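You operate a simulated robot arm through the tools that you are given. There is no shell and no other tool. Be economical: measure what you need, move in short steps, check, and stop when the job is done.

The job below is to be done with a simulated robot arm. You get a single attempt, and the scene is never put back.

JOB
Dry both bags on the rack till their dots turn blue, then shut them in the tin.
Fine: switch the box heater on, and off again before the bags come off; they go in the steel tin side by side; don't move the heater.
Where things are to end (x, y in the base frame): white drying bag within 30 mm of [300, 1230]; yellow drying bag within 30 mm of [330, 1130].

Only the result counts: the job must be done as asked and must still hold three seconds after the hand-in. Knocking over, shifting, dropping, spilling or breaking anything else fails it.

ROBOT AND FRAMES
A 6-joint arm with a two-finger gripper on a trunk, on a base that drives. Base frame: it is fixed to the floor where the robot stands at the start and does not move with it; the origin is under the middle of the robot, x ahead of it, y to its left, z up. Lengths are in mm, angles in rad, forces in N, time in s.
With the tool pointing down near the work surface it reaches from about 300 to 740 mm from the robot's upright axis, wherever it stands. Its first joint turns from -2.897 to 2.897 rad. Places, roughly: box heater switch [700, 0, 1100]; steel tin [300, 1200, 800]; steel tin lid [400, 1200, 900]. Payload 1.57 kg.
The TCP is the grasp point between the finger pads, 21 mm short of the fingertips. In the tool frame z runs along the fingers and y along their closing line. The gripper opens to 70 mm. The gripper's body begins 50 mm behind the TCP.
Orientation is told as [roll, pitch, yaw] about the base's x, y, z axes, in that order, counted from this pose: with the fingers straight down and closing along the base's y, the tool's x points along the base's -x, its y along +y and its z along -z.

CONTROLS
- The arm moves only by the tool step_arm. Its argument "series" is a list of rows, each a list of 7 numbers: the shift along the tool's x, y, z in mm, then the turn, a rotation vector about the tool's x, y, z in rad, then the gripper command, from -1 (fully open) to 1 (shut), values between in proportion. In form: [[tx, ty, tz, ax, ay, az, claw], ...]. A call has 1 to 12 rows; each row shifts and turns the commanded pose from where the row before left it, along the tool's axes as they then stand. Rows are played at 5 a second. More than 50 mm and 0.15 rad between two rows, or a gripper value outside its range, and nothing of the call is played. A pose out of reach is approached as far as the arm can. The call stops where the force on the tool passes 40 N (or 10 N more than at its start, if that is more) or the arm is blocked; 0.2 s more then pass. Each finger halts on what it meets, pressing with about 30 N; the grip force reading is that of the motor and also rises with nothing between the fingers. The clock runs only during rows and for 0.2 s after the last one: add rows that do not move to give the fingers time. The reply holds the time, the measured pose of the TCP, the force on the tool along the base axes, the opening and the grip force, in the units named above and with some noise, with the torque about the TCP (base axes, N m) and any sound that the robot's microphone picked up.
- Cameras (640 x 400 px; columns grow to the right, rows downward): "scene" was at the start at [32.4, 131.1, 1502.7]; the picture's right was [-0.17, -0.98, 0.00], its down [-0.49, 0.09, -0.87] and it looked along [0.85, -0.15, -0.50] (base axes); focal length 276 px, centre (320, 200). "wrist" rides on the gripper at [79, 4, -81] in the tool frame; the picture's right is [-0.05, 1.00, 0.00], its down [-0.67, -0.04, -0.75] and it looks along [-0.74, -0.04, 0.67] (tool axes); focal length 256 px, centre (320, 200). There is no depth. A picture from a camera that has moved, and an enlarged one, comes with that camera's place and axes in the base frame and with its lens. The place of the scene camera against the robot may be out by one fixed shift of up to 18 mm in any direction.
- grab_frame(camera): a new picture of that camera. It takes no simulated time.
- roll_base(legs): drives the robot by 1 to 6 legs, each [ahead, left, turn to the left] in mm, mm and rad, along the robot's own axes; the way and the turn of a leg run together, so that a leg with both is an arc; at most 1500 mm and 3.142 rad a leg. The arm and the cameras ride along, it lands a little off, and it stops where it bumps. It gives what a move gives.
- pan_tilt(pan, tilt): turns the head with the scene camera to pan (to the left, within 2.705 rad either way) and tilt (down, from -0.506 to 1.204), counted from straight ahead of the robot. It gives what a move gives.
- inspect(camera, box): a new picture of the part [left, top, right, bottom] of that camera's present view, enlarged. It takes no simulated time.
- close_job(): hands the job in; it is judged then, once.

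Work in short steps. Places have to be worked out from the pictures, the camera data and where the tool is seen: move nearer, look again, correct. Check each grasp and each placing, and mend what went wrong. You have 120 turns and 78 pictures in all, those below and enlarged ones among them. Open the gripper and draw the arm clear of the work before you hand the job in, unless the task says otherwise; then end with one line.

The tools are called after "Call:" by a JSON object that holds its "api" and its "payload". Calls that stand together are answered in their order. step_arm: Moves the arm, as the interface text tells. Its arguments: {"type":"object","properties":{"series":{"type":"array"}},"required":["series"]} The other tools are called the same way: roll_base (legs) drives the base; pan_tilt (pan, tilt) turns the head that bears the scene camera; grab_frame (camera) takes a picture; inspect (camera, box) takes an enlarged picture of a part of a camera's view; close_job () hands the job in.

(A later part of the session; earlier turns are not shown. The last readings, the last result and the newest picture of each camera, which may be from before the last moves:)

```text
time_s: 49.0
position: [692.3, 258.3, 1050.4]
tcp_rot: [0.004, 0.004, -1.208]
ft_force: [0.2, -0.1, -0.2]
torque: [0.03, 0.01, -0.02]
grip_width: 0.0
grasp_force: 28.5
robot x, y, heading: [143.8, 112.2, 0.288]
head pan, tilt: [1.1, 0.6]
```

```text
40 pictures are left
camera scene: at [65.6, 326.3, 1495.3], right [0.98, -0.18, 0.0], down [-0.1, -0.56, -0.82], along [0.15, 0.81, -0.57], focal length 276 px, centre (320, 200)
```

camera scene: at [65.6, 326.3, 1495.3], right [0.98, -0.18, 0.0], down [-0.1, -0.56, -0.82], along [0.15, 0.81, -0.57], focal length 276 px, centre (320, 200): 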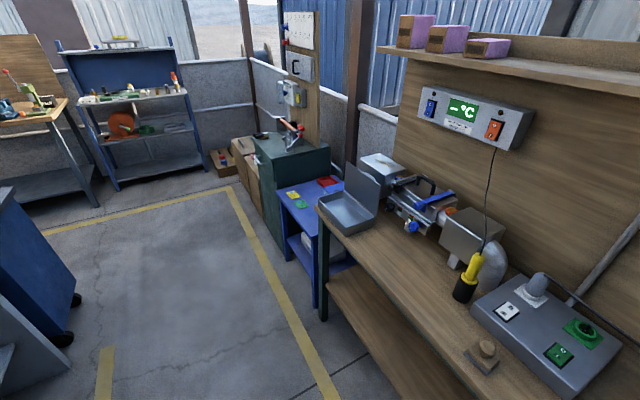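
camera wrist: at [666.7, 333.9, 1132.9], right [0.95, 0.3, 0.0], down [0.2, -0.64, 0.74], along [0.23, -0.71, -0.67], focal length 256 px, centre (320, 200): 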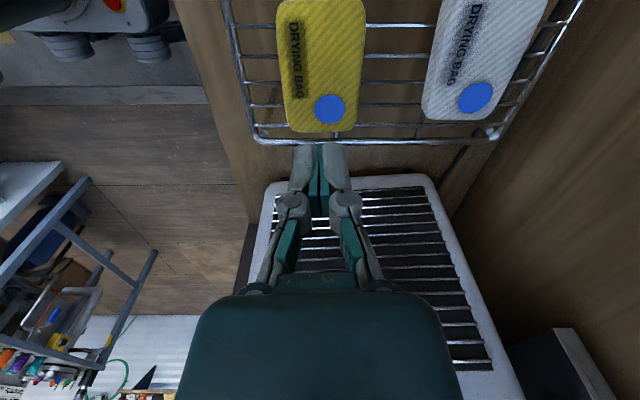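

The grip slipped off the top: the bag's dot is at z≈935, so I gripped too high. I shift 5 mm so the tips fit between wires, and descend lower with force watch.

Call:
{"api": "step_arm", "payload": {"series": [[-5, 0, 0, 0, 0, 0, -1], [0, 0, 40, 0, 0, 0, -1], [0, 0, 40, 0, 0, 0, -1], [0, 0, 28, 0, 0, 0, -1], [0, 0, 4, 0, 0, 0, -1], [0, 0, 3, 0, 0, 0, -1], [0, 0, 2, 0, 0, 0, -1], [0, 0, 0, 0, 0, 0, -1]]}}

Call:
{"api": "grab_frame", "payload": {"camera": "wrist"}}

```text
time_s: 50.8
position: [694.2, 254.4, 932.1]
tcp_rot: [0.004, 0.002, -1.208]
ft_force: [0.0, 0.2, 0.1]
torque: [0.0, 0.0, 0.0]
grip_width: 70.0
grasp_force: 0.1
robot x, y, heading: [147.9, 114.0, 0.29]
head pan, tilt: [1.1, 0.6]
```

```text
39 pictures are left
camera wrist: at [668.9, 330.3, 1014.2], right [0.95, 0.3, 0.0], down [0.2, -0.64, 0.74], along [0.23, -0.71, -0.67], focal length 256 px, centre (320, 200)
```

wrist: 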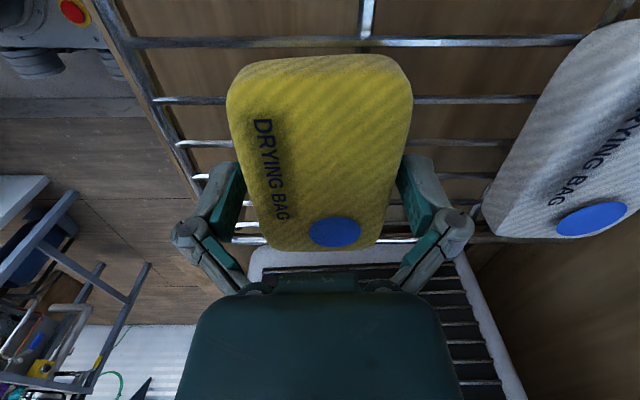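

No contact yet at tip z≈911. I go 4 mm lower and close, without lifting.

Call:
{"api": "step_arm", "payload": {"series": [[0, 0, 2, 0, 0, 0, -1], [0, 0, 2, 0, 0, 0, -1], [0, 0, 0, 0, 0, 0, -1]]}}

Call:
{"api": "step_arm", "payload": {"series": [[0, 0, 0, 0, 0, 0, 1], [0, 0, 0, 0, 0, 0, 1], [0, 0, 0, 0, 0, 0, 1], [0, 0, 0, 0, 0, 0, 1]]}}

```text
time_s: 51.6
position: [693.7, 256.6, 928.8]
tcp_rot: [0.002, 0.003, -1.208]
ft_force: [0.3, -0.2, 2.4]
torque: [-0.06, 0.05, 0.01]
grip_width: 70.1
grasp_force: 0.1
robot x, y, heading: [149.4, 118.6, 0.293]
head pan, tilt: [1.1, 0.6]
```

```text
time_s: 52.2
position: [693.9, 255.6, 933.1]
tcp_rot: [0.007, 0.004, -1.208]
ft_force: [-8.6, -2.9, 14.1]
torque: [-0.27, 0.66, -0.03]
grip_width: 61.6
grasp_force: 29.6
robot x, y, heading: [146.9, 113.7, 0.293]
head pan, tilt: [1.1, 0.6]
stopped in row 2: the force on the tool passed its limit at 41 N (the readings are from after the stop); the commanded pose is now the measured one
```

Grip is on at 61.6 mm again, lower this time. I lift very slowly and check.

Call:
{"api": "step_arm", "payload": {"series": [[0, 0, 0, 0, 0, 0, 1], [0, 0, -2, 0, 0, 0, 1], [0, 0, -3, 0, 0, 0, 1], [0, 0, -3, 0, 0, 0, 1], [0, 0, -3, 0, 0, 0, 1]]}}

Call:
{"api": "grab_frame", "payload": {"camera": "wrist"}}

```text
time_s: 53.4
position: [694.5, 255.4, 941.7]
tcp_rot: [0.006, 0.003, -1.207]
ft_force: [-0.1, 0.5, -0.4]
torque: [0.0, 0.01, -0.01]
grip_width: 61.1
grasp_force: 30.0
robot x, y, heading: [150.2, 114.8, 0.296]
head pan, tilt: [1.1, 0.6]
```

```text
38 pictures are left
camera wrist: at [668.9, 330.9, 1024.7], right [0.95, 0.3, 0.01], down [0.2, -0.64, 0.74], along [0.23, -0.71, -0.67], focal length 256 px, centre (320, 200)
```

wrist: 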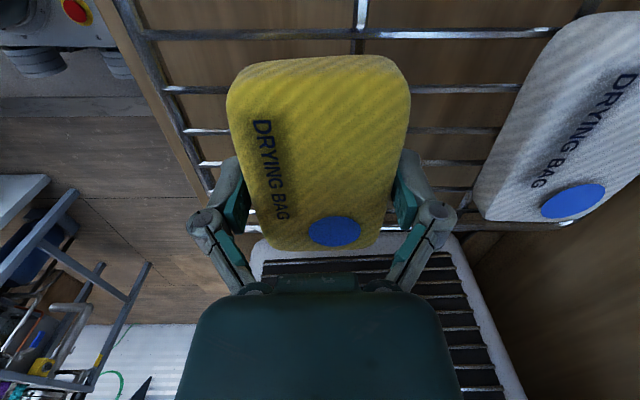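

The yellow bag is held and lifted. I raise it gently and draw it back over the bench edge before driving.

Call:
{"api": "step_arm", "payload": {"series": [[0, 0, -4, 0, 0, 0, 1], [0, 0, -7, 0, 0, 0, 1], [0, 0, -11, 0, 0, 0, 1], [0, 0, -15, 0, 0, 0, 1], [0, 0, -18, 0, 0, 0, 1], [0, 0, -20, 0, 0, 0, 1], [0, 0, -20, 0, 0, 0, 1], [0, 0, -20, 0, 0, 0, 1], [0, 0, -20, 0, 0, 0, 1], [0, 0, -15, 0, 0, 0, 1], [0, 0, -8, 0, 0, 0, 1], [0, 0, 0, 0, 0, 0, 1]]}}

Call:
{"api": "step_arm", "payload": {"series": [[0, -5, 0, 0, 0, 0, 1], [0, -10, 0, 0, 0, 0, 1], [0, -16, 0, 0, 0, 0, 1], [0, -20, 0, 0, 0, 0, 1], [0, -20, 0, 0, 0, 0, 1], [0, -20, 0, 0, 0, 0, 1], [0, -20, 0, 0, 0, 0, 1], [0, -20, 0, 0, 0, 0, 1], [0, -16, 0, 0, 0, 0, 1], [0, -10, 0, 0, 0, 0, 1], [0, -4, 0, 0, 0, 0, 1]]}}

Call:
{"api": "grab_frame", "payload": {"camera": "wrist"}}

```text
time_s: 56.0
position: [694.5, 254.6, 1100.5]
tcp_rot: [0.007, 0.003, -1.207]
ft_force: [0.7, 0.5, -1.4]
torque: [0.03, 0.0, 0.02]
grip_width: 61.1
grasp_force: 29.6
robot x, y, heading: [148.6, 116.7, 0.291]
head pan, tilt: [1.1, 0.6]
```

```text
time_s: 58.4
position: [542.8, 196.3, 1099.0]
tcp_rot: [0.008, 0.005, -1.208]
ft_force: [-0.3, 0.4, -1.2]
torque: [-0.04, 0.01, 0.01]
grip_width: 61.2
grasp_force: 29.9
robot x, y, heading: [146.0, 116.5, 0.291]
head pan, tilt: [1.1, 0.6]
```

```text
37 pictures are left
camera wrist: at [516.5, 271.6, 1181.0], right [0.95, 0.3, 0.01], down [0.2, -0.64, 0.74], along [0.23, -0.71, -0.67], focal length 256 px, centre (320, 200)
```

wrist: 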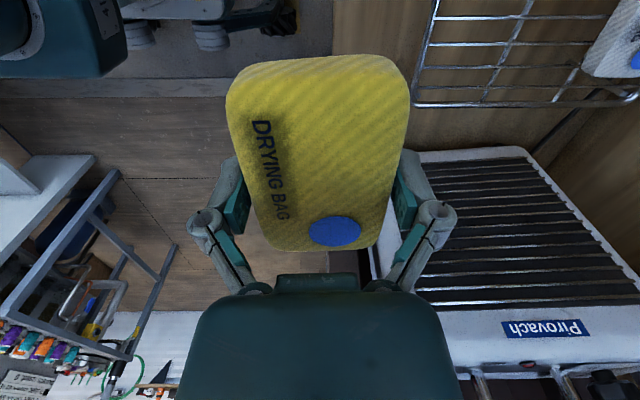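

Firmly held. I drive left along the bench to the tin.

Call:
{"api": "roll_base", "payload": {"legs": [[-30, 0, 0], [0, 500, 0], [0, 470, 0]]}}

Call:
{"api": "pan_tilt", "payload": {"pan": 0.0, "tilt": 0.9}}

Call:
{"api": "grab_frame", "payload": {"camera": "scene"}}

Call:
{"api": "grab_frame", "payload": {"camera": "wrist"}}

```text
time_s: 64.2
position: [238.4, 1111.5, 1099.2]
tcp_rot: [0.007, 0.005, -1.209]
ft_force: [1.2, 0.3, -0.9]
torque: [-0.01, 0.02, 0.02]
grip_width: 61.3
grasp_force: 30.2
robot x, y, heading: [-158.9, 1032.1, 0.288]
head pan, tilt: [1.1, 0.6]
```

```text
time_s: 65.5
position: [237.7, 1112.4, 1097.5]
tcp_rot: [0.005, 0.004, -1.21]
ft_force: [-0.2, -0.1, -1.7]
torque: [-0.01, 0.0, 0.01]
grip_width: 61.3
grasp_force: 29.8
robot x, y, heading: [-156.3, 1027.7, 0.291]
head pan, tilt: [0.0, 0.901]
```

```text
36 pictures are left
camera scene: at [-183.9, 1176.9, 1470.6], right [0.29, -0.96, 0.0], down [-0.75, -0.23, -0.62], along [0.59, 0.18, -0.78], focal length 276 px, centre (320, 200)
```

scene: 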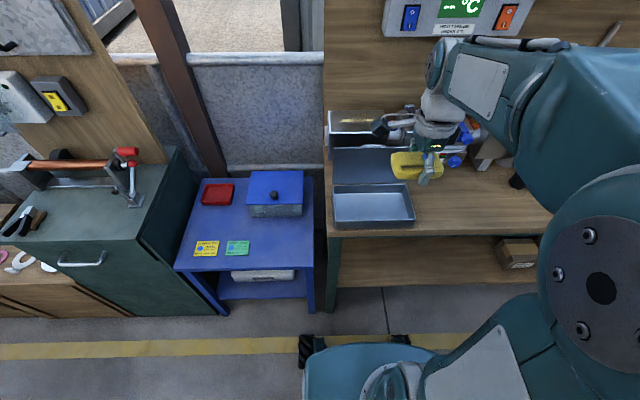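

```text
35 pictures are left
camera wrist: at [211.8, 1187.7, 1180.9], right [0.95, 0.3, 0.01], down [0.2, -0.64, 0.74], along [0.23, -0.71, -0.67], focal length 256 px, centre (320, 200)
```

wrist: 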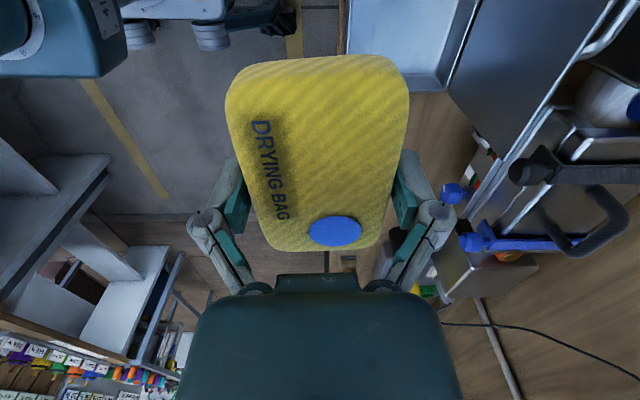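

Tin is right ahead, lid standing open at the back. I align the yaw and move over the yellow's target (330,1130), still high.

Call:
{"api": "step_arm", "payload": {"series": [[0, 0, 0, 0, 0, 0.035, 1], [0, 0, 0, 0, 0, 0.035, 1], [-3, 8, 0, 0, 0, 0, 1], [-3, 16, 0, 0, 0, 0, 1], [-3, 20, 0, 0, 0, 0, 1], [0, 20, 0, 0, 0, 0, 1], [0, 16, 0, 0, 0, 0, 1], [0, 9, 0, 0, 0, 0, 1], [0, 4, 0, 0, 0, 0, 1], [0, 0, 0, 0, 0, 0, 1]]}}

Call:
{"api": "grab_frame", "payload": {"camera": "wrist"}}

Call:
{"api": "inspect", "payload": {"camera": "scene", "box": [310, 80, 490, 260]}}

```text
time_s: 67.7
position: [330.2, 1130.9, 1100.4]
tcp_rot: [0.006, 0.004, -1.28]
ft_force: [-0.8, -0.7, -1.3]
torque: [0.0, 0.0, -0.01]
grip_width: 61.1
grasp_force: 30.5
robot x, y, heading: [-156.7, 1032.6, 0.292]
head pan, tilt: [0.0, 0.901]
```

```text
34 pictures are left
camera wrist: at [309.6, 1208.1, 1182.1], right [0.97, 0.24, 0.01], down [0.15, -0.65, 0.74], along [0.18, -0.72, -0.67], focal length 256 px, centre (320, 200)
```

wrist: 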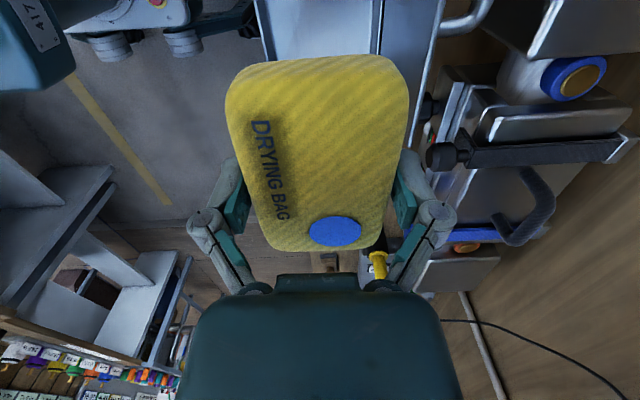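

```text
2.22 times, centred on (400, 170) of scene
camera zoom: at [-183.5, 1177.6, 1470.6], right [0.29, -0.96, 0.0], down [-0.75, -0.23, -0.62], along [0.59, 0.18, -0.78], focal length 613 px, centre (142, 267)
```

zoom: 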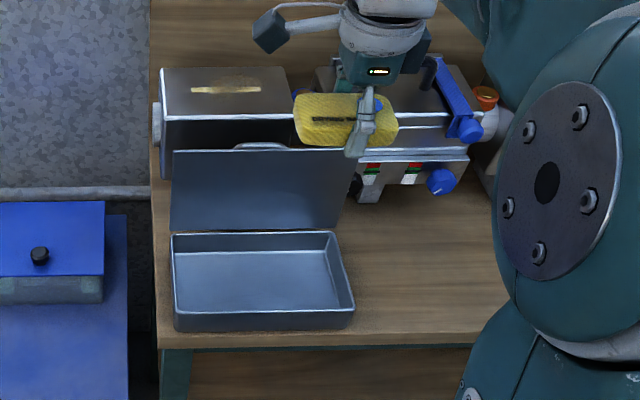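

Tin is centred under the line. I lower the bag partway with a 3 mm nudge inward.

Call:
{"api": "step_arm", "payload": {"series": [[3, 0, 8, 0, 0, 0, 1], [0, 0, 16, 0, 0, 0, 1], [0, 0, 24, 0, 0, 0, 1], [0, 0, 28, 0, 0, 0, 1], [0, 0, 28, 0, 0, 0, 1], [0, 0, 28, 0, 0, 0, 1], [0, 0, 24, 0, 0, 0, 1], [0, 0, 18, 0, 0, 0, 1], [0, 0, 14, 0, 0, 0, 1], [0, 0, 8, 0, 0, 0, 1], [0, 0, 4, 0, 0, 0, 1], [0, 0, 0, 0, 0, 0, 1]]}}

Call:
{"api": "grab_frame", "payload": {"camera": "wrist"}}

Call:
{"api": "inspect", "payload": {"camera": "scene", "box": [310, 80, 490, 260]}}

```text
time_s: 70.3
position: [327.9, 1136.0, 900.1]
tcp_rot: [0.006, 0.003, -1.279]
ft_force: [-0.6, 0.2, -1.4]
torque: [-0.01, 0.01, -0.02]
grip_width: 61.1
grasp_force: 30.2
robot x, y, heading: [-158.6, 1028.8, 0.292]
head pan, tilt: [0.0, 0.901]
```

```text
32 pictures are left
camera wrist: at [308.7, 1212.7, 982.5], right [0.97, 0.24, 0.01], down [0.15, -0.65, 0.74], along [0.18, -0.72, -0.67], focal length 256 px, centre (320, 200)
```

wrist: 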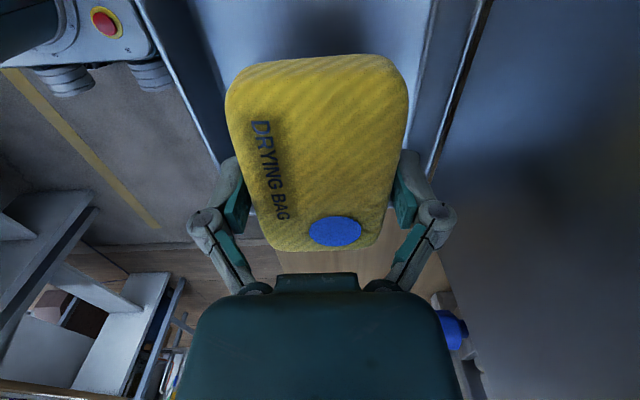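

```text
2.22 times, centred on (400, 170) of scene
camera zoom: at [-183.4, 1177.6, 1470.6], right [0.29, -0.96, 0.0], down [-0.75, -0.23, -0.62], along [0.59, 0.18, -0.78], focal length 613 px, centre (142, 267)
```

zoom: 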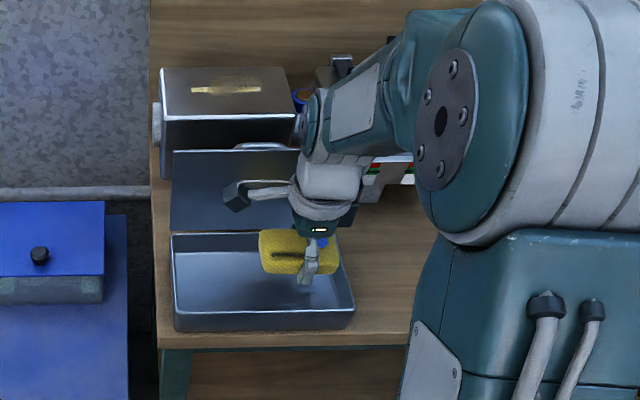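

Clear all around. I lower further slowly, watching the force.

Call:
{"api": "step_arm", "payload": {"series": [[0, 0, 6, 0, 0, 0, 1], [0, 0, 8, 0, 0, 0, 1], [0, 0, 8, 0, 0, 0, 1], [0, 0, 8, 0, 0, 0, 1], [0, 0, 8, 0, 0, 0, 1], [0, 0, 6, 0, 0, 0, 1], [0, 0, 3, 0, 0, 0, 1], [0, 0, 0, 0, 0, 0, 1]]}}

Call:
{"api": "grab_frame", "payload": {"camera": "wrist"}}

```text
time_s: 72.1
position: [331.4, 1134.8, 852.7]
tcp_rot: [0.005, 0.004, -1.282]
ft_force: [0.5, 0.5, -1.1]
torque: [-0.02, -0.01, 0.01]
grip_width: 61.3
grasp_force: 30.0
robot x, y, heading: [-157.8, 1029.3, 0.292]
head pan, tilt: [0.0, 0.901]
```

```text
30 pictures are left
camera wrist: at [310.2, 1211.9, 934.2], right [0.97, 0.24, 0.01], down [0.15, -0.65, 0.74], along [0.18, -0.72, -0.67], focal length 256 px, centre (320, 200)
```

wrist: 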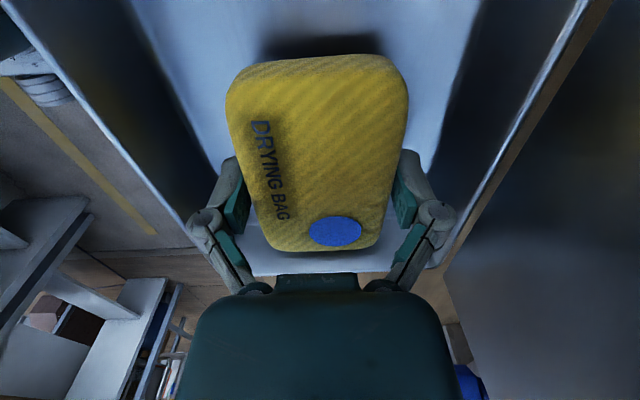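

The bag is inside the walls. Continue down by small steps until contact.

Call:
{"api": "step_arm", "payload": {"series": [[0, 0, 4, 0, 0, 0, 1], [0, 0, 4, 0, 0, 0, 1], [0, 0, 3, 0, 0, 0, 1], [0, 0, 3, 0, 0, 0, 1], [0, 0, 0, 0, 0, 0, 1]]}}

Call:
{"api": "step_arm", "payload": {"series": [[0, 0, 2, 0, 0, 0, 1], [0, 0, 2, 0, 0, 0, 1], [0, 0, 2, 0, 0, 0, 1], [0, 0, 0, 0, 0, 0, 1]]}}

```text
time_s: 73.3
position: [331.4, 1134.8, 839.4]
tcp_rot: [0.007, 0.005, -1.279]
ft_force: [-0.7, -0.7, 5.6]
torque: [-0.01, 0.26, 0.01]
grip_width: 61.4
grasp_force: 30.3
robot x, y, heading: [-156.5, 1031.7, 0.289]
head pan, tilt: [0.0, 0.901]
```

```text
time_s: 73.8
position: [329.8, 1135.2, 839.1]
tcp_rot: [0.007, 0.002, -1.279]
ft_force: [-8.1, -2.1, 16.2]
torque: [-0.23, 0.68, -0.02]
grip_width: 61.6
grasp_force: 29.9
robot x, y, heading: [-155.6, 1031.8, 0.293]
head pan, tilt: [0.0, 0.901]
stopped in row 2: the force on the tool passed its limit at 44 N (the readings are from after the stop); the commanded pose is now the measured one
```

Contact with the tin floor at TCP z≈839. I rise 1 mm, open and withdraw upward.

Call:
{"api": "step_arm", "payload": {"series": [[0, 0, -1, 0, 0, 0, 1], [0, 0, 0, 0, 0, 0, -1], [0, 0, 0, 0, 0, 0, -1], [0, 0, -3, 0, 0, 0, -1], [0, 0, -8, 0, 0, 0, -1], [0, 0, -20, 0, 0, 0, -1], [0, 0, -40, 0, 0, 0, -1], [0, 0, -45, 0, 0, 0, -1], [0, 0, -45, 0, 0, 0, -1], [0, 0, -45, 0, 0, 0, -1], [0, 0, -45, 0, 0, 0, -1]]}}

Call:
{"api": "grab_frame", "payload": {"camera": "wrist"}}

Call:
{"api": "inspect", "payload": {"camera": "scene", "box": [310, 80, 490, 260]}}

```text
time_s: 76.2
position: [330.5, 1136.1, 1090.6]
tcp_rot: [0.009, 0.001, -1.28]
ft_force: [0.2, -0.7, 0.4]
torque: [-0.01, 0.0, 0.02]
grip_width: 70.1
grasp_force: 0.2
robot x, y, heading: [-162.4, 1031.7, 0.29]
head pan, tilt: [0.0, 0.901]
```

```text
29 pictures are left
camera wrist: at [309.3, 1212.4, 1171.7], right [0.97, 0.24, 0.01], down [0.15, -0.65, 0.74], along [0.18, -0.72, -0.67], focal length 256 px, centre (320, 200)
```

wrist: 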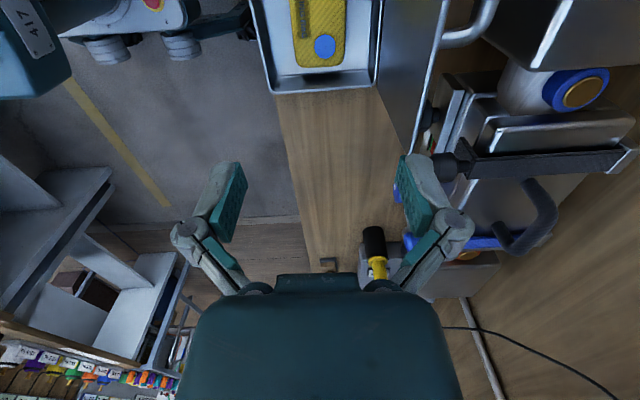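

```text
2.22 times, centred on (400, 170) of scene
camera zoom: at [-183.6, 1177.6, 1470.6], right [0.29, -0.96, 0.0], down [-0.75, -0.23, -0.62], along [0.59, 0.18, -0.78], focal length 613 px, centre (142, 267)
```

zoom: 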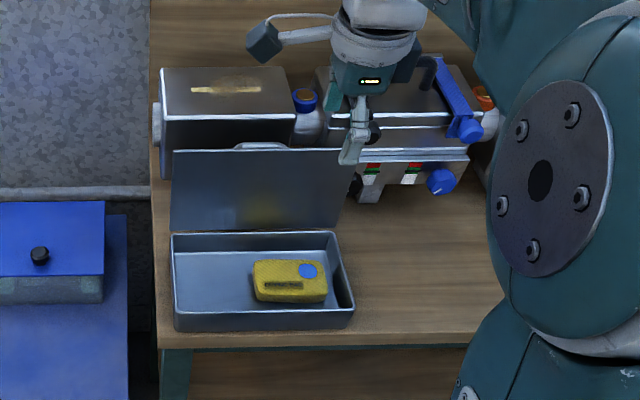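

Yellow sits properly with its dot blue. Room left for the white is tight (~98 mm for ~90), so I regrip yellow and shift it 7 mm right.

Call:
{"api": "step_arm", "payload": {"series": [[0, 0, 45, 0, 0, 0, -1], [0, 0, 45, 0, 0, 0, -1], [0, 0, 45, 0, 0, 0, -1], [0, 0, 45, 0, 0, 0, -1], [0, 0, 40, 0, 0, 0, -1], [0, 0, 20, 0, 0, 0, -1], [0, 0, 9, 0, 0, 0, -1], [0, 0, 0, 0, 0, 0, -1]]}}

Call:
{"api": "step_arm", "payload": {"series": [[0, 0, 0, 0, 0, 0, 1], [0, 0, 0, 0, 0, 0, 1], [0, 0, 0, 0, 0, 0, 1], [0, 0, -2, 0, 0, 0, 1], [0, 0, -2, 0, 0, 0, 1], [-3, 0, 0, 0, 0, 0, 1], [-4, 0, 0, 0, 0, 0, 1], [0, 0, 2, 0, 0, 0, 1], [0, 0, 1, 0, 0, 0, 1], [0, 0, 0, 0, 0, 0, -1], [0, 0, 0, 0, 0, 0, -1], [0, 0, -4, 0, 0, 0, -1]]}}

Call:
{"api": "step_arm", "payload": {"series": [[0, 0, -10, 0, 0, 0, -1], [0, 0, -20, 0, 0, 0, -1], [0, 0, -40, 0, 0, 0, -1], [0, 0, -45, 0, 0, 0, -1], [0, 0, -45, 0, 0, 0, -1], [0, 0, -45, 0, 0, 0, -1], [0, 0, -45, 0, 0, 0, -1]]}}

Call:
{"api": "inspect", "payload": {"camera": "scene", "box": [310, 80, 490, 260]}}

Call:
{"api": "grab_frame", "payload": {"camera": "wrist"}}

```text
time_s: 78.0
position: [331.2, 1136.3, 841.4]
tcp_rot: [0.012, 0.003, -1.277]
ft_force: [0.3, 0.6, 0.7]
torque: [0.02, -0.01, -0.03]
grip_width: 69.8
grasp_force: 0.1
robot x, y, heading: [-157.7, 1032.5, 0.289]
head pan, tilt: [0.0, 0.901]
```

```text
time_s: 80.6
position: [333.0, 1128.2, 845.9]
tcp_rot: [0.012, 0.003, -1.279]
ft_force: [-0.3, 0.6, -0.7]
torque: [-0.01, -0.02, 0.0]
grip_width: 69.9
grasp_force: 0.1
robot x, y, heading: [-156.5, 1030.9, 0.29]
head pan, tilt: [0.0, 0.901]
```

```text
time_s: 82.2
position: [331.2, 1127.8, 1095.2]
tcp_rot: [0.009, 0.003, -1.279]
ft_force: [0.5, -0.5, -0.2]
torque: [0.0, 0.02, 0.02]
grip_width: 70.2
grasp_force: 0.0
robot x, y, heading: [-156.5, 1035.0, 0.289]
head pan, tilt: [0.0, 0.901]
```

```text
2.22 times, centred on (400, 170) of scene
camera zoom: at [-183.6, 1177.6, 1470.6], right [0.29, -0.96, 0.0], down [-0.75, -0.23, -0.62], along [0.59, 0.18, -0.78], focal length 613 px, centre (142, 267)
```

zoom: 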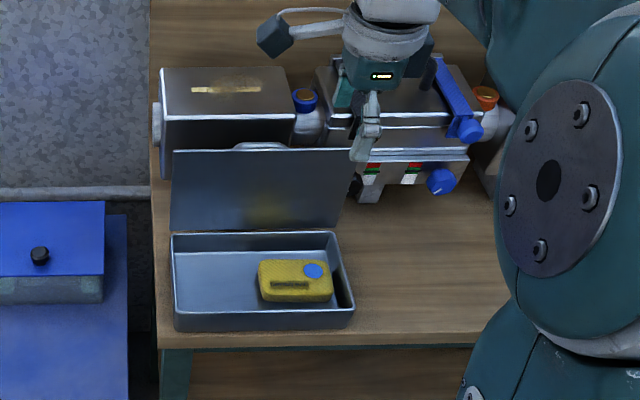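

```text
26 pictures are left
camera wrist: at [310.9, 1204.2, 1177.4], right [0.97, 0.24, 0.01], down [0.15, -0.65, 0.74], along [0.18, -0.72, -0.67], focal length 256 px, centre (320, 200)
```

wrist: 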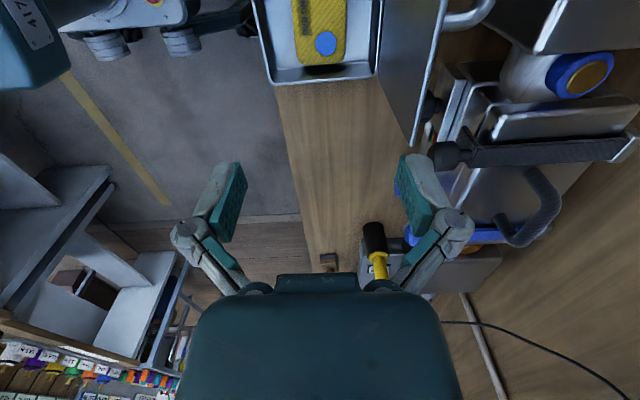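

Good clearance now. I draw the arm back and drive back to the rack for the white bag.

Call:
{"api": "step_arm", "payload": {"series": [[0, -30, 0, 0, 0, 0, -1], [0, -45, 0, 0, 0, 0, -1], [0, -20, 0, 0, 0, 0, -1]]}}

Call:
{"api": "roll_base", "payload": {"legs": [[0, -470, 0], [0, -496, 0], [26, 0, 0]]}}

```text
time_s: 83.0
position: [238.3, 1099.8, 1094.1]
tcp_rot: [0.01, 0.004, -1.278]
ft_force: [0.0, -0.7, 0.1]
torque: [-0.02, 0.0, 0.02]
grip_width: 70.0
grasp_force: 0.1
robot x, y, heading: [-157.7, 1035.4, 0.288]
head pan, tilt: [0.0, 0.901]
```

```text
time_s: 88.7
position: [543.9, 193.9, 1094.8]
tcp_rot: [0.011, 0.004, -1.273]
ft_force: [0.0, 0.8, 0.0]
torque: [0.0, -0.01, 0.04]
grip_width: 70.0
grasp_force: 0.0
robot x, y, heading: [146.6, 127.9, 0.298]
head pan, tilt: [0.0, 0.901]
```

Now I extend over the white bag's estimated place (784,302), staying high, and look.

Call:
{"api": "step_arm", "payload": {"series": [[5, 40, 0, 0, -0.012, 0, -1], [5, 40, 0, 0, 0, 0, -1], [5, 40, 0, 0, 0, 0, -1], [5, 40, 0, 0, 0, 0, -1], [5, 40, 0, 0, 0, 0, -1], [5, 40, 10, 0, 0, 0, -1], [4, 20, 40, 0, 0, 0, -1], [0, 0, 10, 0, 0, 0, -1], [0, 0, 0, 0, 0, 0, -1]]}}

Call:
{"api": "grab_frame", "payload": {"camera": "wrist"}}

```text
time_s: 90.7
position: [783.9, 307.0, 1036.6]
tcp_rot: [0.011, -0.01, -1.275]
ft_force: [0.2, 0.0, -0.8]
torque: [-0.01, 0.0, -0.02]
grip_width: 70.1
grasp_force: 0.2
robot x, y, heading: [147.3, 128.0, 0.296]
head pan, tilt: [0.0, 0.901]
```

```text
25 pictures are left
camera wrist: at [763.0, 383.1, 1117.9], right [0.97, 0.24, 0.01], down [0.15, -0.64, 0.75], along [0.19, -0.73, -0.66], focal length 256 px, centre (320, 200)
```

wrist: 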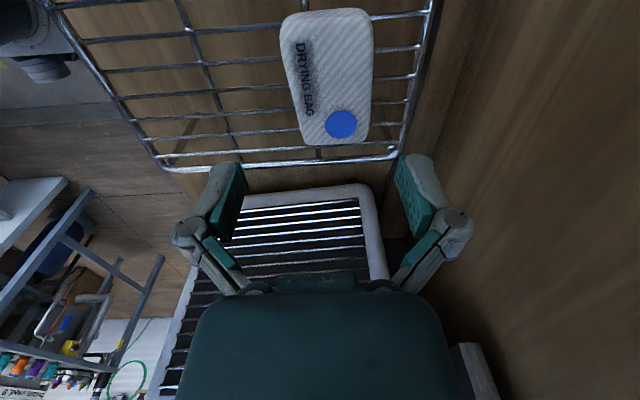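

White bag: shift ≈ +9 mm v, −4 mm u, yaw −0.076. I correct and descend to just above it.

Call:
{"api": "step_arm", "payload": {"series": [[-4, 9, 10, 0.011, 0.01, -0.07, -1], [0, 0, 20, 0, 0, 0, -1], [0, 0, 20, 0, 0, 0, -1], [0, 0, 8, 0, 0, 0, -1], [0, 0, 0, 0, 0, 0, -1]]}}

Call:
{"api": "grab_frame", "payload": {"camera": "wrist"}}

```text
time_s: 91.9
position: [794.8, 304.6, 979.8]
tcp_rot: [-0.001, -0.003, -1.202]
ft_force: [-0.4, -1.3, -0.1]
torque: [0.05, -0.02, -0.01]
grip_width: 70.1
grasp_force: 0.0
robot x, y, heading: [149.2, 122.6, 0.296]
head pan, tilt: [0.0, 0.901]
```

```text
24 pictures are left
camera wrist: at [769.0, 378.5, 1060.6], right [0.95, 0.31, 0.0], down [0.21, -0.63, 0.74], along [0.23, -0.71, -0.67], focal length 256 px, centre (320, 200)
```

wrist: 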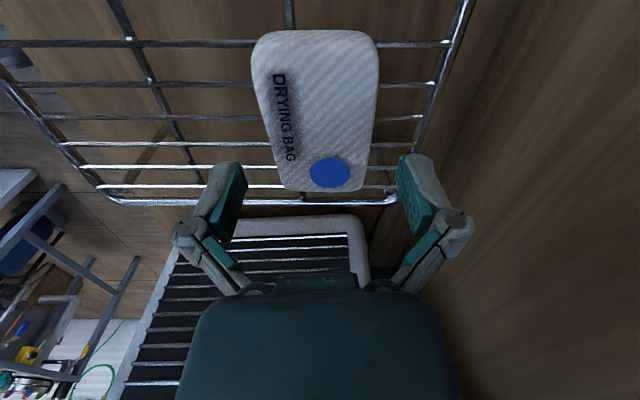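

Aligned. I nudge 4 mm so the tips fall between wires, descend to TCP z≈932 and close.

Call:
{"api": "step_arm", "payload": {"series": [[4, 0, 14, 0, 0, 0, -1], [0, 0, 14, 0, 0, 0, -1], [0, 0, 12, 0, 0, 0, -1], [0, 0, 5, 0, 0, 0, -1], [0, 0, 3, 0, 0, 0, -1], [0, 0, 0, 0, 0, 0, -1]]}}

Call:
{"api": "step_arm", "payload": {"series": [[0, 0, 0, 0, 0, 0, 1], [0, 0, 0, 0, 0, 0, 1], [0, 0, 0, 0, 0, 0, 1], [0, 0, 0, 0, 0, 0, 1]]}}

Call:
{"api": "step_arm", "payload": {"series": [[0, 0, -2, 0, 0, 0, 1], [0, 0, -3, 0, 0, 0, 1], [0, 0, -3, 0, 0, 0, 1], [0, 0, -3, 0, 0, 0, 1], [0, 0, -3, 0, 0, 0, 1]]}}

Call:
{"api": "grab_frame", "payload": {"camera": "wrist"}}

```text
time_s: 93.3
position: [793.5, 306.9, 930.9]
tcp_rot: [-0.001, -0.001, -1.202]
ft_force: [0.1, 0.5, -0.4]
torque: [0.01, -0.02, 0.01]
grip_width: 70.2
grasp_force: 0.1
robot x, y, heading: [146.4, 123.7, 0.299]
head pan, tilt: [0.0, 0.901]
```

```text
time_s: 94.3
position: [793.5, 306.6, 932.9]
tcp_rot: [0.002, 0.0, -1.202]
ft_force: [0.1, 0.2, 23.7]
torque: [-0.2, 0.58, -0.09]
grip_width: 61.6
grasp_force: 30.3
robot x, y, heading: [151.1, 122.5, 0.3]
head pan, tilt: [0.0, 0.901]
```

```text
time_s: 95.5
position: [792.4, 306.9, 946.6]
tcp_rot: [-0.002, 0.0, -1.202]
ft_force: [1.0, -1.3, -0.8]
torque: [0.03, -0.04, -0.04]
grip_width: 61.1
grasp_force: 29.9
robot x, y, heading: [145.4, 124.5, 0.298]
head pan, tilt: [0.0, 0.901]
```

```text
23 pictures are left
camera wrist: at [767.0, 381.7, 1027.3], right [0.95, 0.31, 0.0], down [0.21, -0.63, 0.74], along [0.23, -0.71, -0.67], focal length 256 px, centre (320, 200)
```

wrist: 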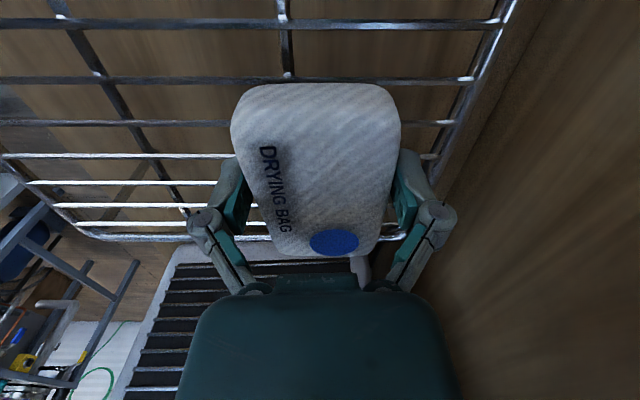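

Held like the yellow one was. I lift gently and draw back.

Call:
{"api": "step_arm", "payload": {"series": [[0, 0, -4, 0, 0, 0, 1], [0, 0, -7, 0, 0, 0, 1], [0, 0, -11, 0, 0, 0, 1], [0, 0, -15, 0, 0, 0, 1], [0, 0, -18, 0, 0, 0, 1], [0, 0, -20, 0, 0, 0, 1], [0, 0, -20, 0, 0, 0, 1], [0, 0, -20, 0, 0, 0, 1], [0, 0, -18, 0, 0, 0, 1], [0, 0, -12, 0, 0, 0, 1], [0, 0, -7, 0, 0, 0, 1], [0, 0, 0, 0, 0, 0, 1]]}}

Call:
{"api": "step_arm", "payload": {"series": [[0, -5, 0, 0, 0, 0, 1], [0, -12, 0, 0, 0, 0, 1], [0, -20, 0, 0, 0, 0, 1], [0, -28, 0, 0, 0, 0, 1], [0, -30, 0, 0, 0, 0, 1], [0, -30, 0, 0, 0, 0, 1], [0, -30, 0, 0, 0, 0, 1], [0, -30, 0, 0, 0, 0, 1], [0, -30, 0, 0, 0, 0, 1], [0, -25, 0, 0, 0, 0, 1], [0, -15, 0, 0, 0, 0, 1], [0, -5, 0, 0, 0, 0, 1]]}}

Call:
{"api": "grab_frame", "payload": {"camera": "wrist"}}

```text
time_s: 98.1
position: [792.7, 306.0, 1096.6]
tcp_rot: [-0.001, 0.0, -1.202]
ft_force: [-0.3, 0.2, -0.6]
torque: [-0.01, -0.01, -0.02]
grip_width: 61.4
grasp_force: 30.2
robot x, y, heading: [145.8, 128.0, 0.298]
head pan, tilt: [0.0, 0.901]
```

```text
time_s: 100.7
position: [548.7, 211.8, 1097.5]
tcp_rot: [-0.002, 0.001, -1.202]
ft_force: [0.2, -0.8, -1.4]
torque: [-0.04, 0.02, -0.01]
grip_width: 61.1
grasp_force: 30.6
robot x, y, heading: [147.4, 122.9, 0.3]
head pan, tilt: [0.0, 0.901]
```

```text
22 pictures are left
camera wrist: at [522.9, 287.5, 1178.8], right [0.95, 0.31, 0.0], down [0.21, -0.63, 0.74], along [0.23, -0.71, -0.67], focal length 256 px, centre (320, 200)
```

wrist: 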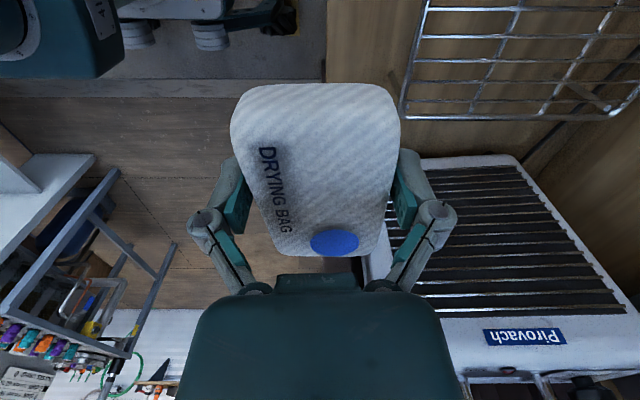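

White is held. Drive back to the tin.

Call:
{"api": "roll_base", "payload": {"legs": [[-30, 0, 0], [0, 490, 0], [0, 480, 0]]}}

Call:
{"api": "grab_frame", "payload": {"camera": "scene"}}

```text
time_s: 106.5
position: [249.1, 1127.4, 1097.4]
tcp_rot: [-0.002, 0.002, -1.223]
ft_force: [0.8, 0.6, -1.6]
torque: [0.02, -0.02, 0.0]
grip_width: 61.2
grasp_force: 30.2
robot x, y, heading: [-150.6, 1047.3, 0.275]
head pan, tilt: [0.0, 0.901]
```

```text
21 pictures are left
camera scene: at [-177.2, 1191.9, 1470.8], right [0.27, -0.96, 0.0], down [-0.75, -0.21, -0.62], along [0.6, 0.17, -0.78], focal length 276 px, centre (320, 200)
```

scene: 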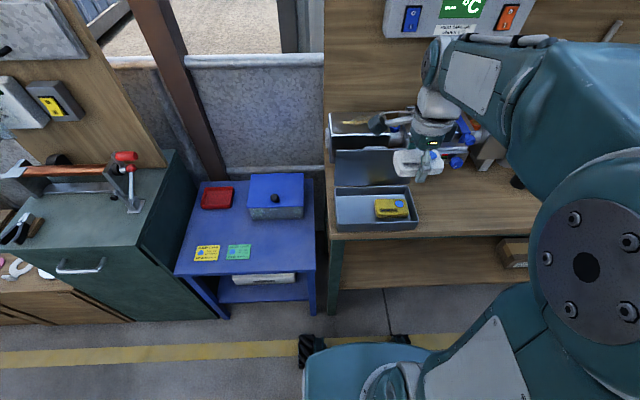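

I align yaw and move over the white's place (TCP aim (299,1232), since the bag sits ~11 mm to −u in the grip).

Call:
{"api": "step_arm", "payload": {"series": [[0, 0, 0, 0, 0, 0.028, 1], [0, 0, 0, 0, 0, 0.028, 1], [5, 5, 0, 0, 0, 0, 1], [10, 10, 0, 0, 0, 0, 1], [15, 14, 0, 0, 0, 0, 1], [18, 16, 0, 0, 0, 0, 1], [17, 16, 0, 0, 0, 0, 1], [12, 11, 0, 0, 0, 0, 1], [8, 6, 0, 0, 0, 0, 1], [0, 0, 0, 0, 0, 0, 1]]}}

Call:
{"api": "grab_frame", "payload": {"camera": "wrist"}}

```text
time_s: 108.7
position: [300.1, 1233.6, 1097.5]
tcp_rot: [-0.001, -0.001, -1.278]
ft_force: [-0.7, -0.1, -0.3]
torque: [0.01, 0.02, 0.01]
grip_width: 61.2
grasp_force: 30.3
robot x, y, heading: [-154.8, 1048.8, 0.272]
head pan, tilt: [0.0, 0.901]
```

```text
20 pictures are left
camera wrist: at [280.6, 1310.6, 1179.2], right [0.97, 0.24, 0.0], down [0.16, -0.65, 0.75], along [0.17, -0.72, -0.67], focal length 256 px, centre (320, 200)
```

wrist: 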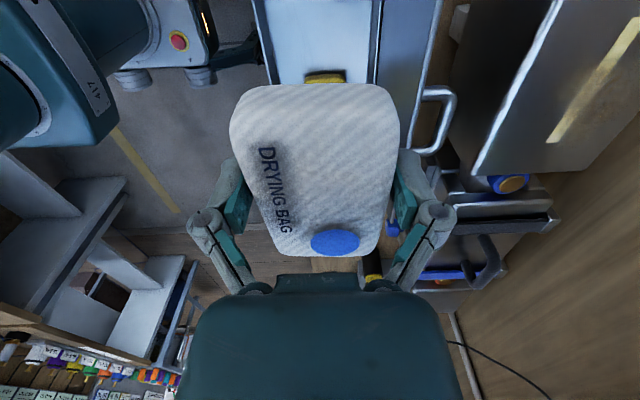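

Tight but fits. I lower partway and check from the scene camera.

Call:
{"api": "step_arm", "payload": {"series": [[0, 0, 8, 0, 0, 0, 1], [0, 0, 16, 0, 0, 0, 1], [0, 0, 24, 0, 0, 0, 1], [0, 0, 28, 0, 0, 0, 1], [0, 0, 28, 0, 0, 0, 1], [0, 0, 28, 0, 0, 0, 1], [0, 0, 26, 0, 0, 0, 1], [0, 0, 20, 0, 0, 0, 1], [0, 0, 16, 0, 0, 0, 1], [0, 0, 12, 0, 0, 0, 1], [0, 0, 6, 0, 0, 0, 1], [0, 0, 0, 0, 0, 0, 1]]}}

Call:
{"api": "inspect", "payload": {"camera": "scene", "box": [310, 130, 440, 250]}}

Call:
{"api": "grab_frame", "payload": {"camera": "wrist"}}

```text
time_s: 111.3
position: [299.0, 1232.2, 884.7]
tcp_rot: [-0.002, 0.0, -1.278]
ft_force: [0.6, 0.2, -1.2]
torque: [0.02, -0.01, -0.03]
grip_width: 61.2
grasp_force: 30.3
robot x, y, heading: [-150.1, 1048.7, 0.276]
head pan, tilt: [0.0, 0.901]
```

```text
3.33 times, centred on (375, 190) of scene
camera zoom: at [-177.4, 1194.9, 1470.5], right [0.27, -0.96, 0.0], down [-0.75, -0.21, -0.62], along [0.6, 0.17, -0.78], focal length 919 px, centre (137, 233)
```

zoom: 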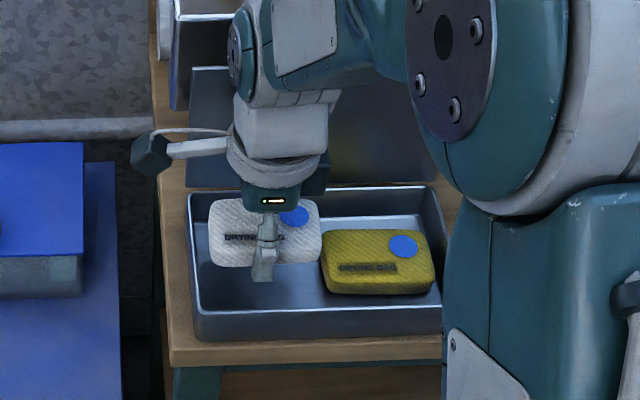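

```text
18 pictures are left
camera wrist: at [279.8, 1309.8, 966.5], right [0.97, 0.24, 0.0], down [0.16, -0.65, 0.75], along [0.17, -0.72, -0.67], focal length 256 px, centre (320, 200)
```

wrist: 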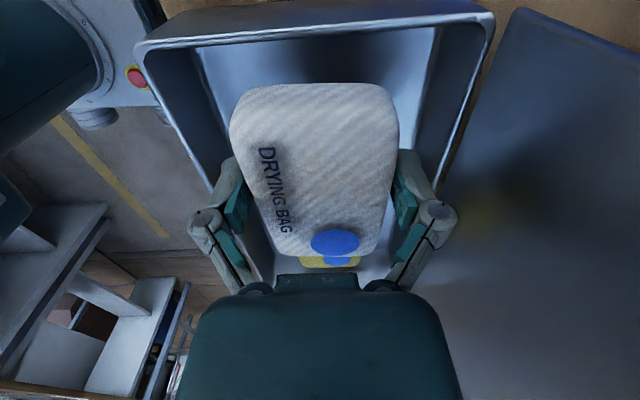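

Gaps appear on both sides (≈10 mm each). I lower slowly to the floor.

Call:
{"api": "step_arm", "payload": {"series": [[1, 0, 6, 0, 0, 0, 1], [0, 0, 8, 0, 0, 0, 1], [0, 0, 8, 0, 0, 0, 1], [0, 0, 7, 0, 0, 0, 1], [0, 0, 5, 0, 0, 0, 1], [0, 0, 4, 0, 0, 0, 1], [0, 0, 3, 0, 0, 0, 1], [0, 0, 0, 0, 0, 0, 1]]}}

Call:
{"api": "inspect", "payload": {"camera": "scene", "box": [310, 130, 440, 250]}}

```text
time_s: 113.1
position: [301.4, 1234.3, 842.3]
tcp_rot: [-0.001, 0.001, -1.28]
ft_force: [0.3, 0.3, -1.0]
torque: [0.03, 0.03, 0.04]
grip_width: 61.2
grasp_force: 30.1
robot x, y, heading: [-155.8, 1046.4, 0.271]
head pan, tilt: [0.0, 0.901]
```

```text
3.33 times, centred on (375, 190) of scene
camera zoom: at [-177.3, 1194.9, 1470.5], right [0.27, -0.96, 0.0], down [-0.75, -0.21, -0.62], along [0.6, 0.17, -0.78], focal length 919 px, centre (137, 233)
```

zoom: 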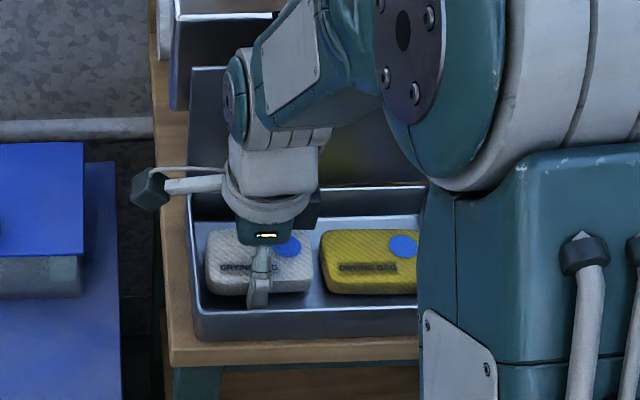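

Side by side with a clear gap. I go down the last millimetres, open and withdraw.

Call:
{"api": "step_arm", "payload": {"series": [[0, 0, 1.5, 0, 0, 0, 1], [0, 0, 1, 0, 0, 0, 1], [0, 0, 0, 0, 0, 0, 1], [0, 0, 0, 0, 0, 0, -1], [0, 0, 0, 0, 0, 0, -1], [0, 0, -3, 0, 0, 0, -1], [0, 0, -8, 0, 0, 0, -1], [0, 0, -20, 0, 0, 0, -1], [0, 0, -40, 0, 0, 0, -1], [0, 0, -45, 0, 0, 0, -1], [0, 0, -45, 0, 0, 0, -1], [0, 0, -45, 0, 0, 0, -1]]}}

Call:
{"api": "step_arm", "payload": {"series": [[0, -20, -45, 0, 0, 0, -1], [0, -45, -10, 0, 0, 0, -1], [0, -45, 0, 0, 0, 0, -1], [0, -30, 0, 0, 0, 0, -1]]}}

Call:
{"api": "inspect", "payload": {"camera": "scene", "box": [310, 90, 470, 250]}}

Call:
{"api": "grab_frame", "payload": {"camera": "wrist"}}

```text
time_s: 115.7
position: [300.0, 1235.5, 1047.4]
tcp_rot: [-0.002, 0.001, -1.279]
ft_force: [0.1, 0.0, 0.0]
torque: [0.02, 0.02, 0.02]
grip_width: 70.1
grasp_force: 0.0
robot x, y, heading: [-151.2, 1047.6, 0.272]
head pan, tilt: [0.0, 0.901]
```

```text
time_s: 116.7
position: [163.8, 1195.2, 1102.9]
tcp_rot: [-0.003, -0.002, -1.279]
ft_force: [-0.1, 0.3, -0.4]
torque: [-0.01, 0.01, -0.01]
grip_width: 70.1
grasp_force: 0.0
robot x, y, heading: [-153.7, 1051.1, 0.275]
head pan, tilt: [0.0, 0.901]
```

```text
2.50 times, centred on (390, 170) of scene
camera zoom: at [-178.4, 1194.3, 1470.6], right [0.27, -0.96, 0.0], down [-0.75, -0.21, -0.62], along [0.6, 0.17, -0.78], focal length 689 px, centre (145, 275)
```

zoom: 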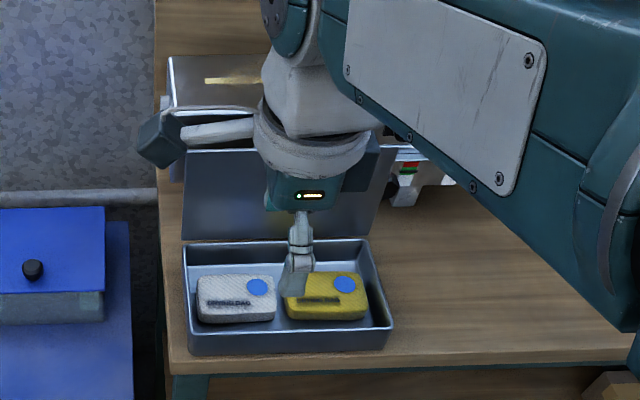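

```text
15 pictures are left
camera wrist: at [143.8, 1271.7, 1183.9], right [0.97, 0.24, 0.0], down [0.16, -0.65, 0.75], along [0.17, -0.72, -0.67], focal length 256 px, centre (320, 200)
```

wrist: 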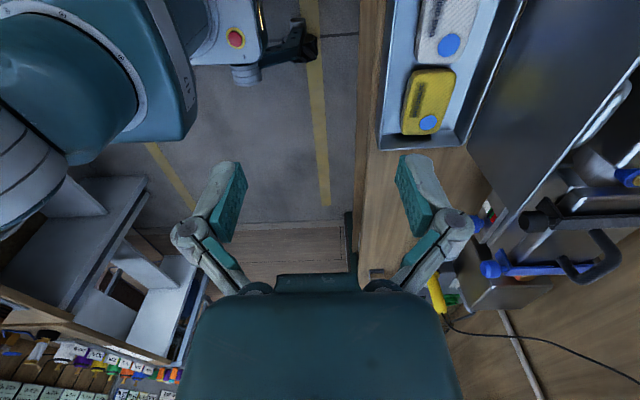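

Both bags lie in the tin with blue dots (white ≈(303,1222)). Next the lid, standing about vertical (top z≈1000). I turn the gripper back so that it is slim in depth and look over the lid from above.

Call:
{"api": "step_arm", "payload": {"series": [[0, 0, -10, 0, 0, -0.143, -1], [0, 0, -10, 0, 0, -0.143, -1], [0, 0, -10, 0, 0, -0.143, -1], [0, 0, -10, 0, 0, -0.143, -1], [0, 0, -10, 0, 0, -0.143, -1], [0, 0, -10, 0, 0, -0.143, -1], [0, 0, -10, 0, 0, -0.143, -1], [0, 0, -10, 0, 0, -0.143, -1], [0, 0, -10, 0, 0, -0.143, 1], [0, 0, -10, 0, 0, -0.143, 1], [0, 0, -10, 0, 0, -0.141, 1], [0, 0, 0, 0, 0, 0, 1]]}}

Call:
{"api": "step_arm", "payload": {"series": [[-45, 0, 0, 0, 0, 0, 1], [-45, 0, 0, 0, 0, 0, 1], [-45, 0, 0, 0, 0, 0, 1], [0, 0, 0, 0, 0, 0, 1]]}}

Call:
{"api": "grab_frame", "payload": {"camera": "wrist"}}

```text
time_s: 119.3
position: [166.0, 1192.1, 1212.3]
tcp_rot: [0.001, 0.002, 0.292]
ft_force: [-0.4, 0.2, -0.7]
torque: [0.01, 0.02, -0.01]
grip_width: 0.0
grasp_force: 28.9
robot x, y, heading: [-153.8, 1052.3, 0.277]
head pan, tilt: [0.0, 0.901]
```

```text
time_s: 120.3
position: [294.9, 1233.5, 1213.7]
tcp_rot: [-0.001, 0.0, 0.289]
ft_force: [-0.2, 0.3, -0.7]
torque: [0.01, 0.04, 0.02]
grip_width: 0.2
grasp_force: 29.0
robot x, y, heading: [-158.5, 1052.3, 0.271]
head pan, tilt: [0.0, 0.901]
```

```text
14 pictures are left
camera wrist: at [217.0, 1214.0, 1295.5], right [-0.23, 0.97, 0.0], down [0.65, 0.16, 0.74], along [0.72, 0.17, -0.67], focal length 256 px, centre (320, 200)
```

wrist: 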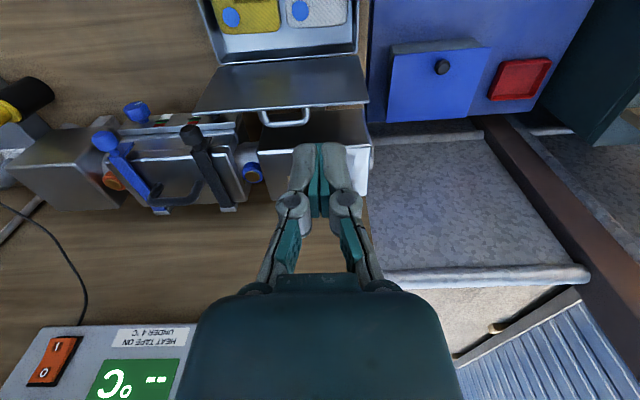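

Lid top edge is about v=717, handle in its middle; there's ≥60 mm free behind its upper part. I move the closed fingers behind the lid, right of the handle.

Call:
{"api": "step_arm", "payload": {"series": [[0, -34, 30, 0, 0, 0, 1], [0, -34, 30, 0, 0, 0, 1], [0, -34, 10, 0, 0, 0, 1], [-40, 0, 0, 0, 0, 0, 1], [-40, 0, 0, 0, 0, 0, 1], [-39, 0, 0, 0, 0, 0, 1], [0, 0, 40, 0, 0, 0, 1], [0, 0, 20, 0, 0, 0, 1], [0, 0, 0, 0, 0, 0, 1]]}}

Call:
{"api": "grab_frame", "payload": {"camera": "wrist"}}

Call:
{"api": "inspect", "payload": {"camera": "scene", "box": [310, 90, 470, 250]}}

```text
time_s: 122.3
position: [439.3, 1166.6, 1082.2]
tcp_rot: [0.0, 0.003, 0.29]
ft_force: [0.0, 1.0, 0.8]
torque: [0.01, 0.01, -0.01]
grip_width: 0.0
grasp_force: 28.1
robot x, y, heading: [-149.6, 1050.3, 0.275]
head pan, tilt: [0.0, 0.901]
```

```text
13 pictures are left
camera wrist: at [360.0, 1148.2, 1164.2], right [-0.24, 0.97, 0.0], down [0.65, 0.16, 0.74], along [0.72, 0.17, -0.67], focal length 256 px, centre (320, 200)
```

wrist: 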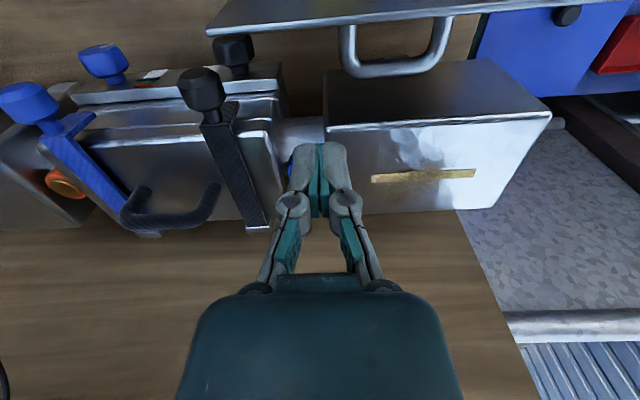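

```text
2.50 times, centred on (390, 170) of scene
camera zoom: at [-176.9, 1194.4, 1470.6], right [0.27, -0.96, 0.0], down [-0.76, -0.21, -0.62], along [0.6, 0.17, -0.78], focal length 689 px, centre (145, 275)
```

zoom: 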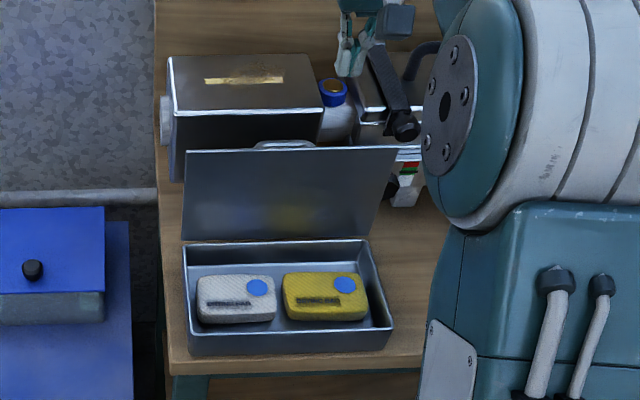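

Clear behind the lid; handle is just to the side, so I shift 8 mm away from it, lower the tips to z≈969 and pull gently toward the lid.

Call:
{"api": "step_arm", "payload": {"series": [[0, -8, 20, 0, 0, 0, 1], [0, 0, 30, 0, 0, 0, 1], [0, 0, 30, 0, 0, 0, 1], [0, 0, 12, 0, 0, 0, 1], [10, 0, 0, 0, 0, 0, 1], [10, 0, 0, 0, 0, 0, 1], [6, 0, 0, 0, 0, 0, 1], [0, 0, 0, 0, 0, 0, 1]]}}

Call:
{"api": "inspect", "payload": {"camera": "scene", "box": [310, 90, 470, 250]}}

```text
time_s: 124.1
position: [415.7, 1152.3, 989.2]
tcp_rot: [0.0, 0.0, 0.289]
ft_force: [0.0, -0.9, 0.7]
torque: [0.01, 0.01, 0.01]
grip_width: 0.0
grasp_force: 29.0
robot x, y, heading: [-149.8, 1050.6, 0.276]
head pan, tilt: [0.0, 0.901]
```

```text
2.50 times, centred on (390, 170) of scene
camera zoom: at [-177.0, 1194.3, 1470.6], right [0.27, -0.96, 0.0], down [-0.75, -0.21, -0.62], along [0.6, 0.17, -0.78], focal length 689 px, centre (145, 275)
```

zoom: 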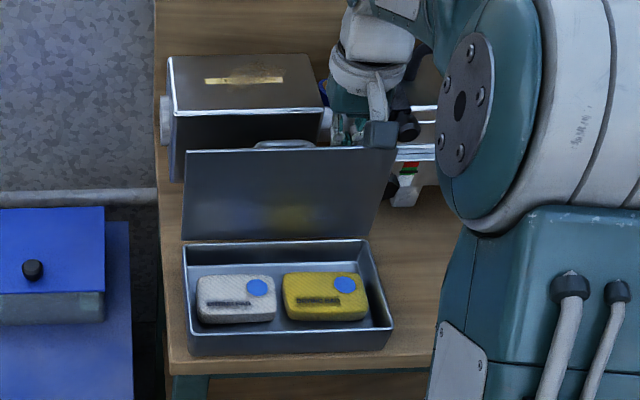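

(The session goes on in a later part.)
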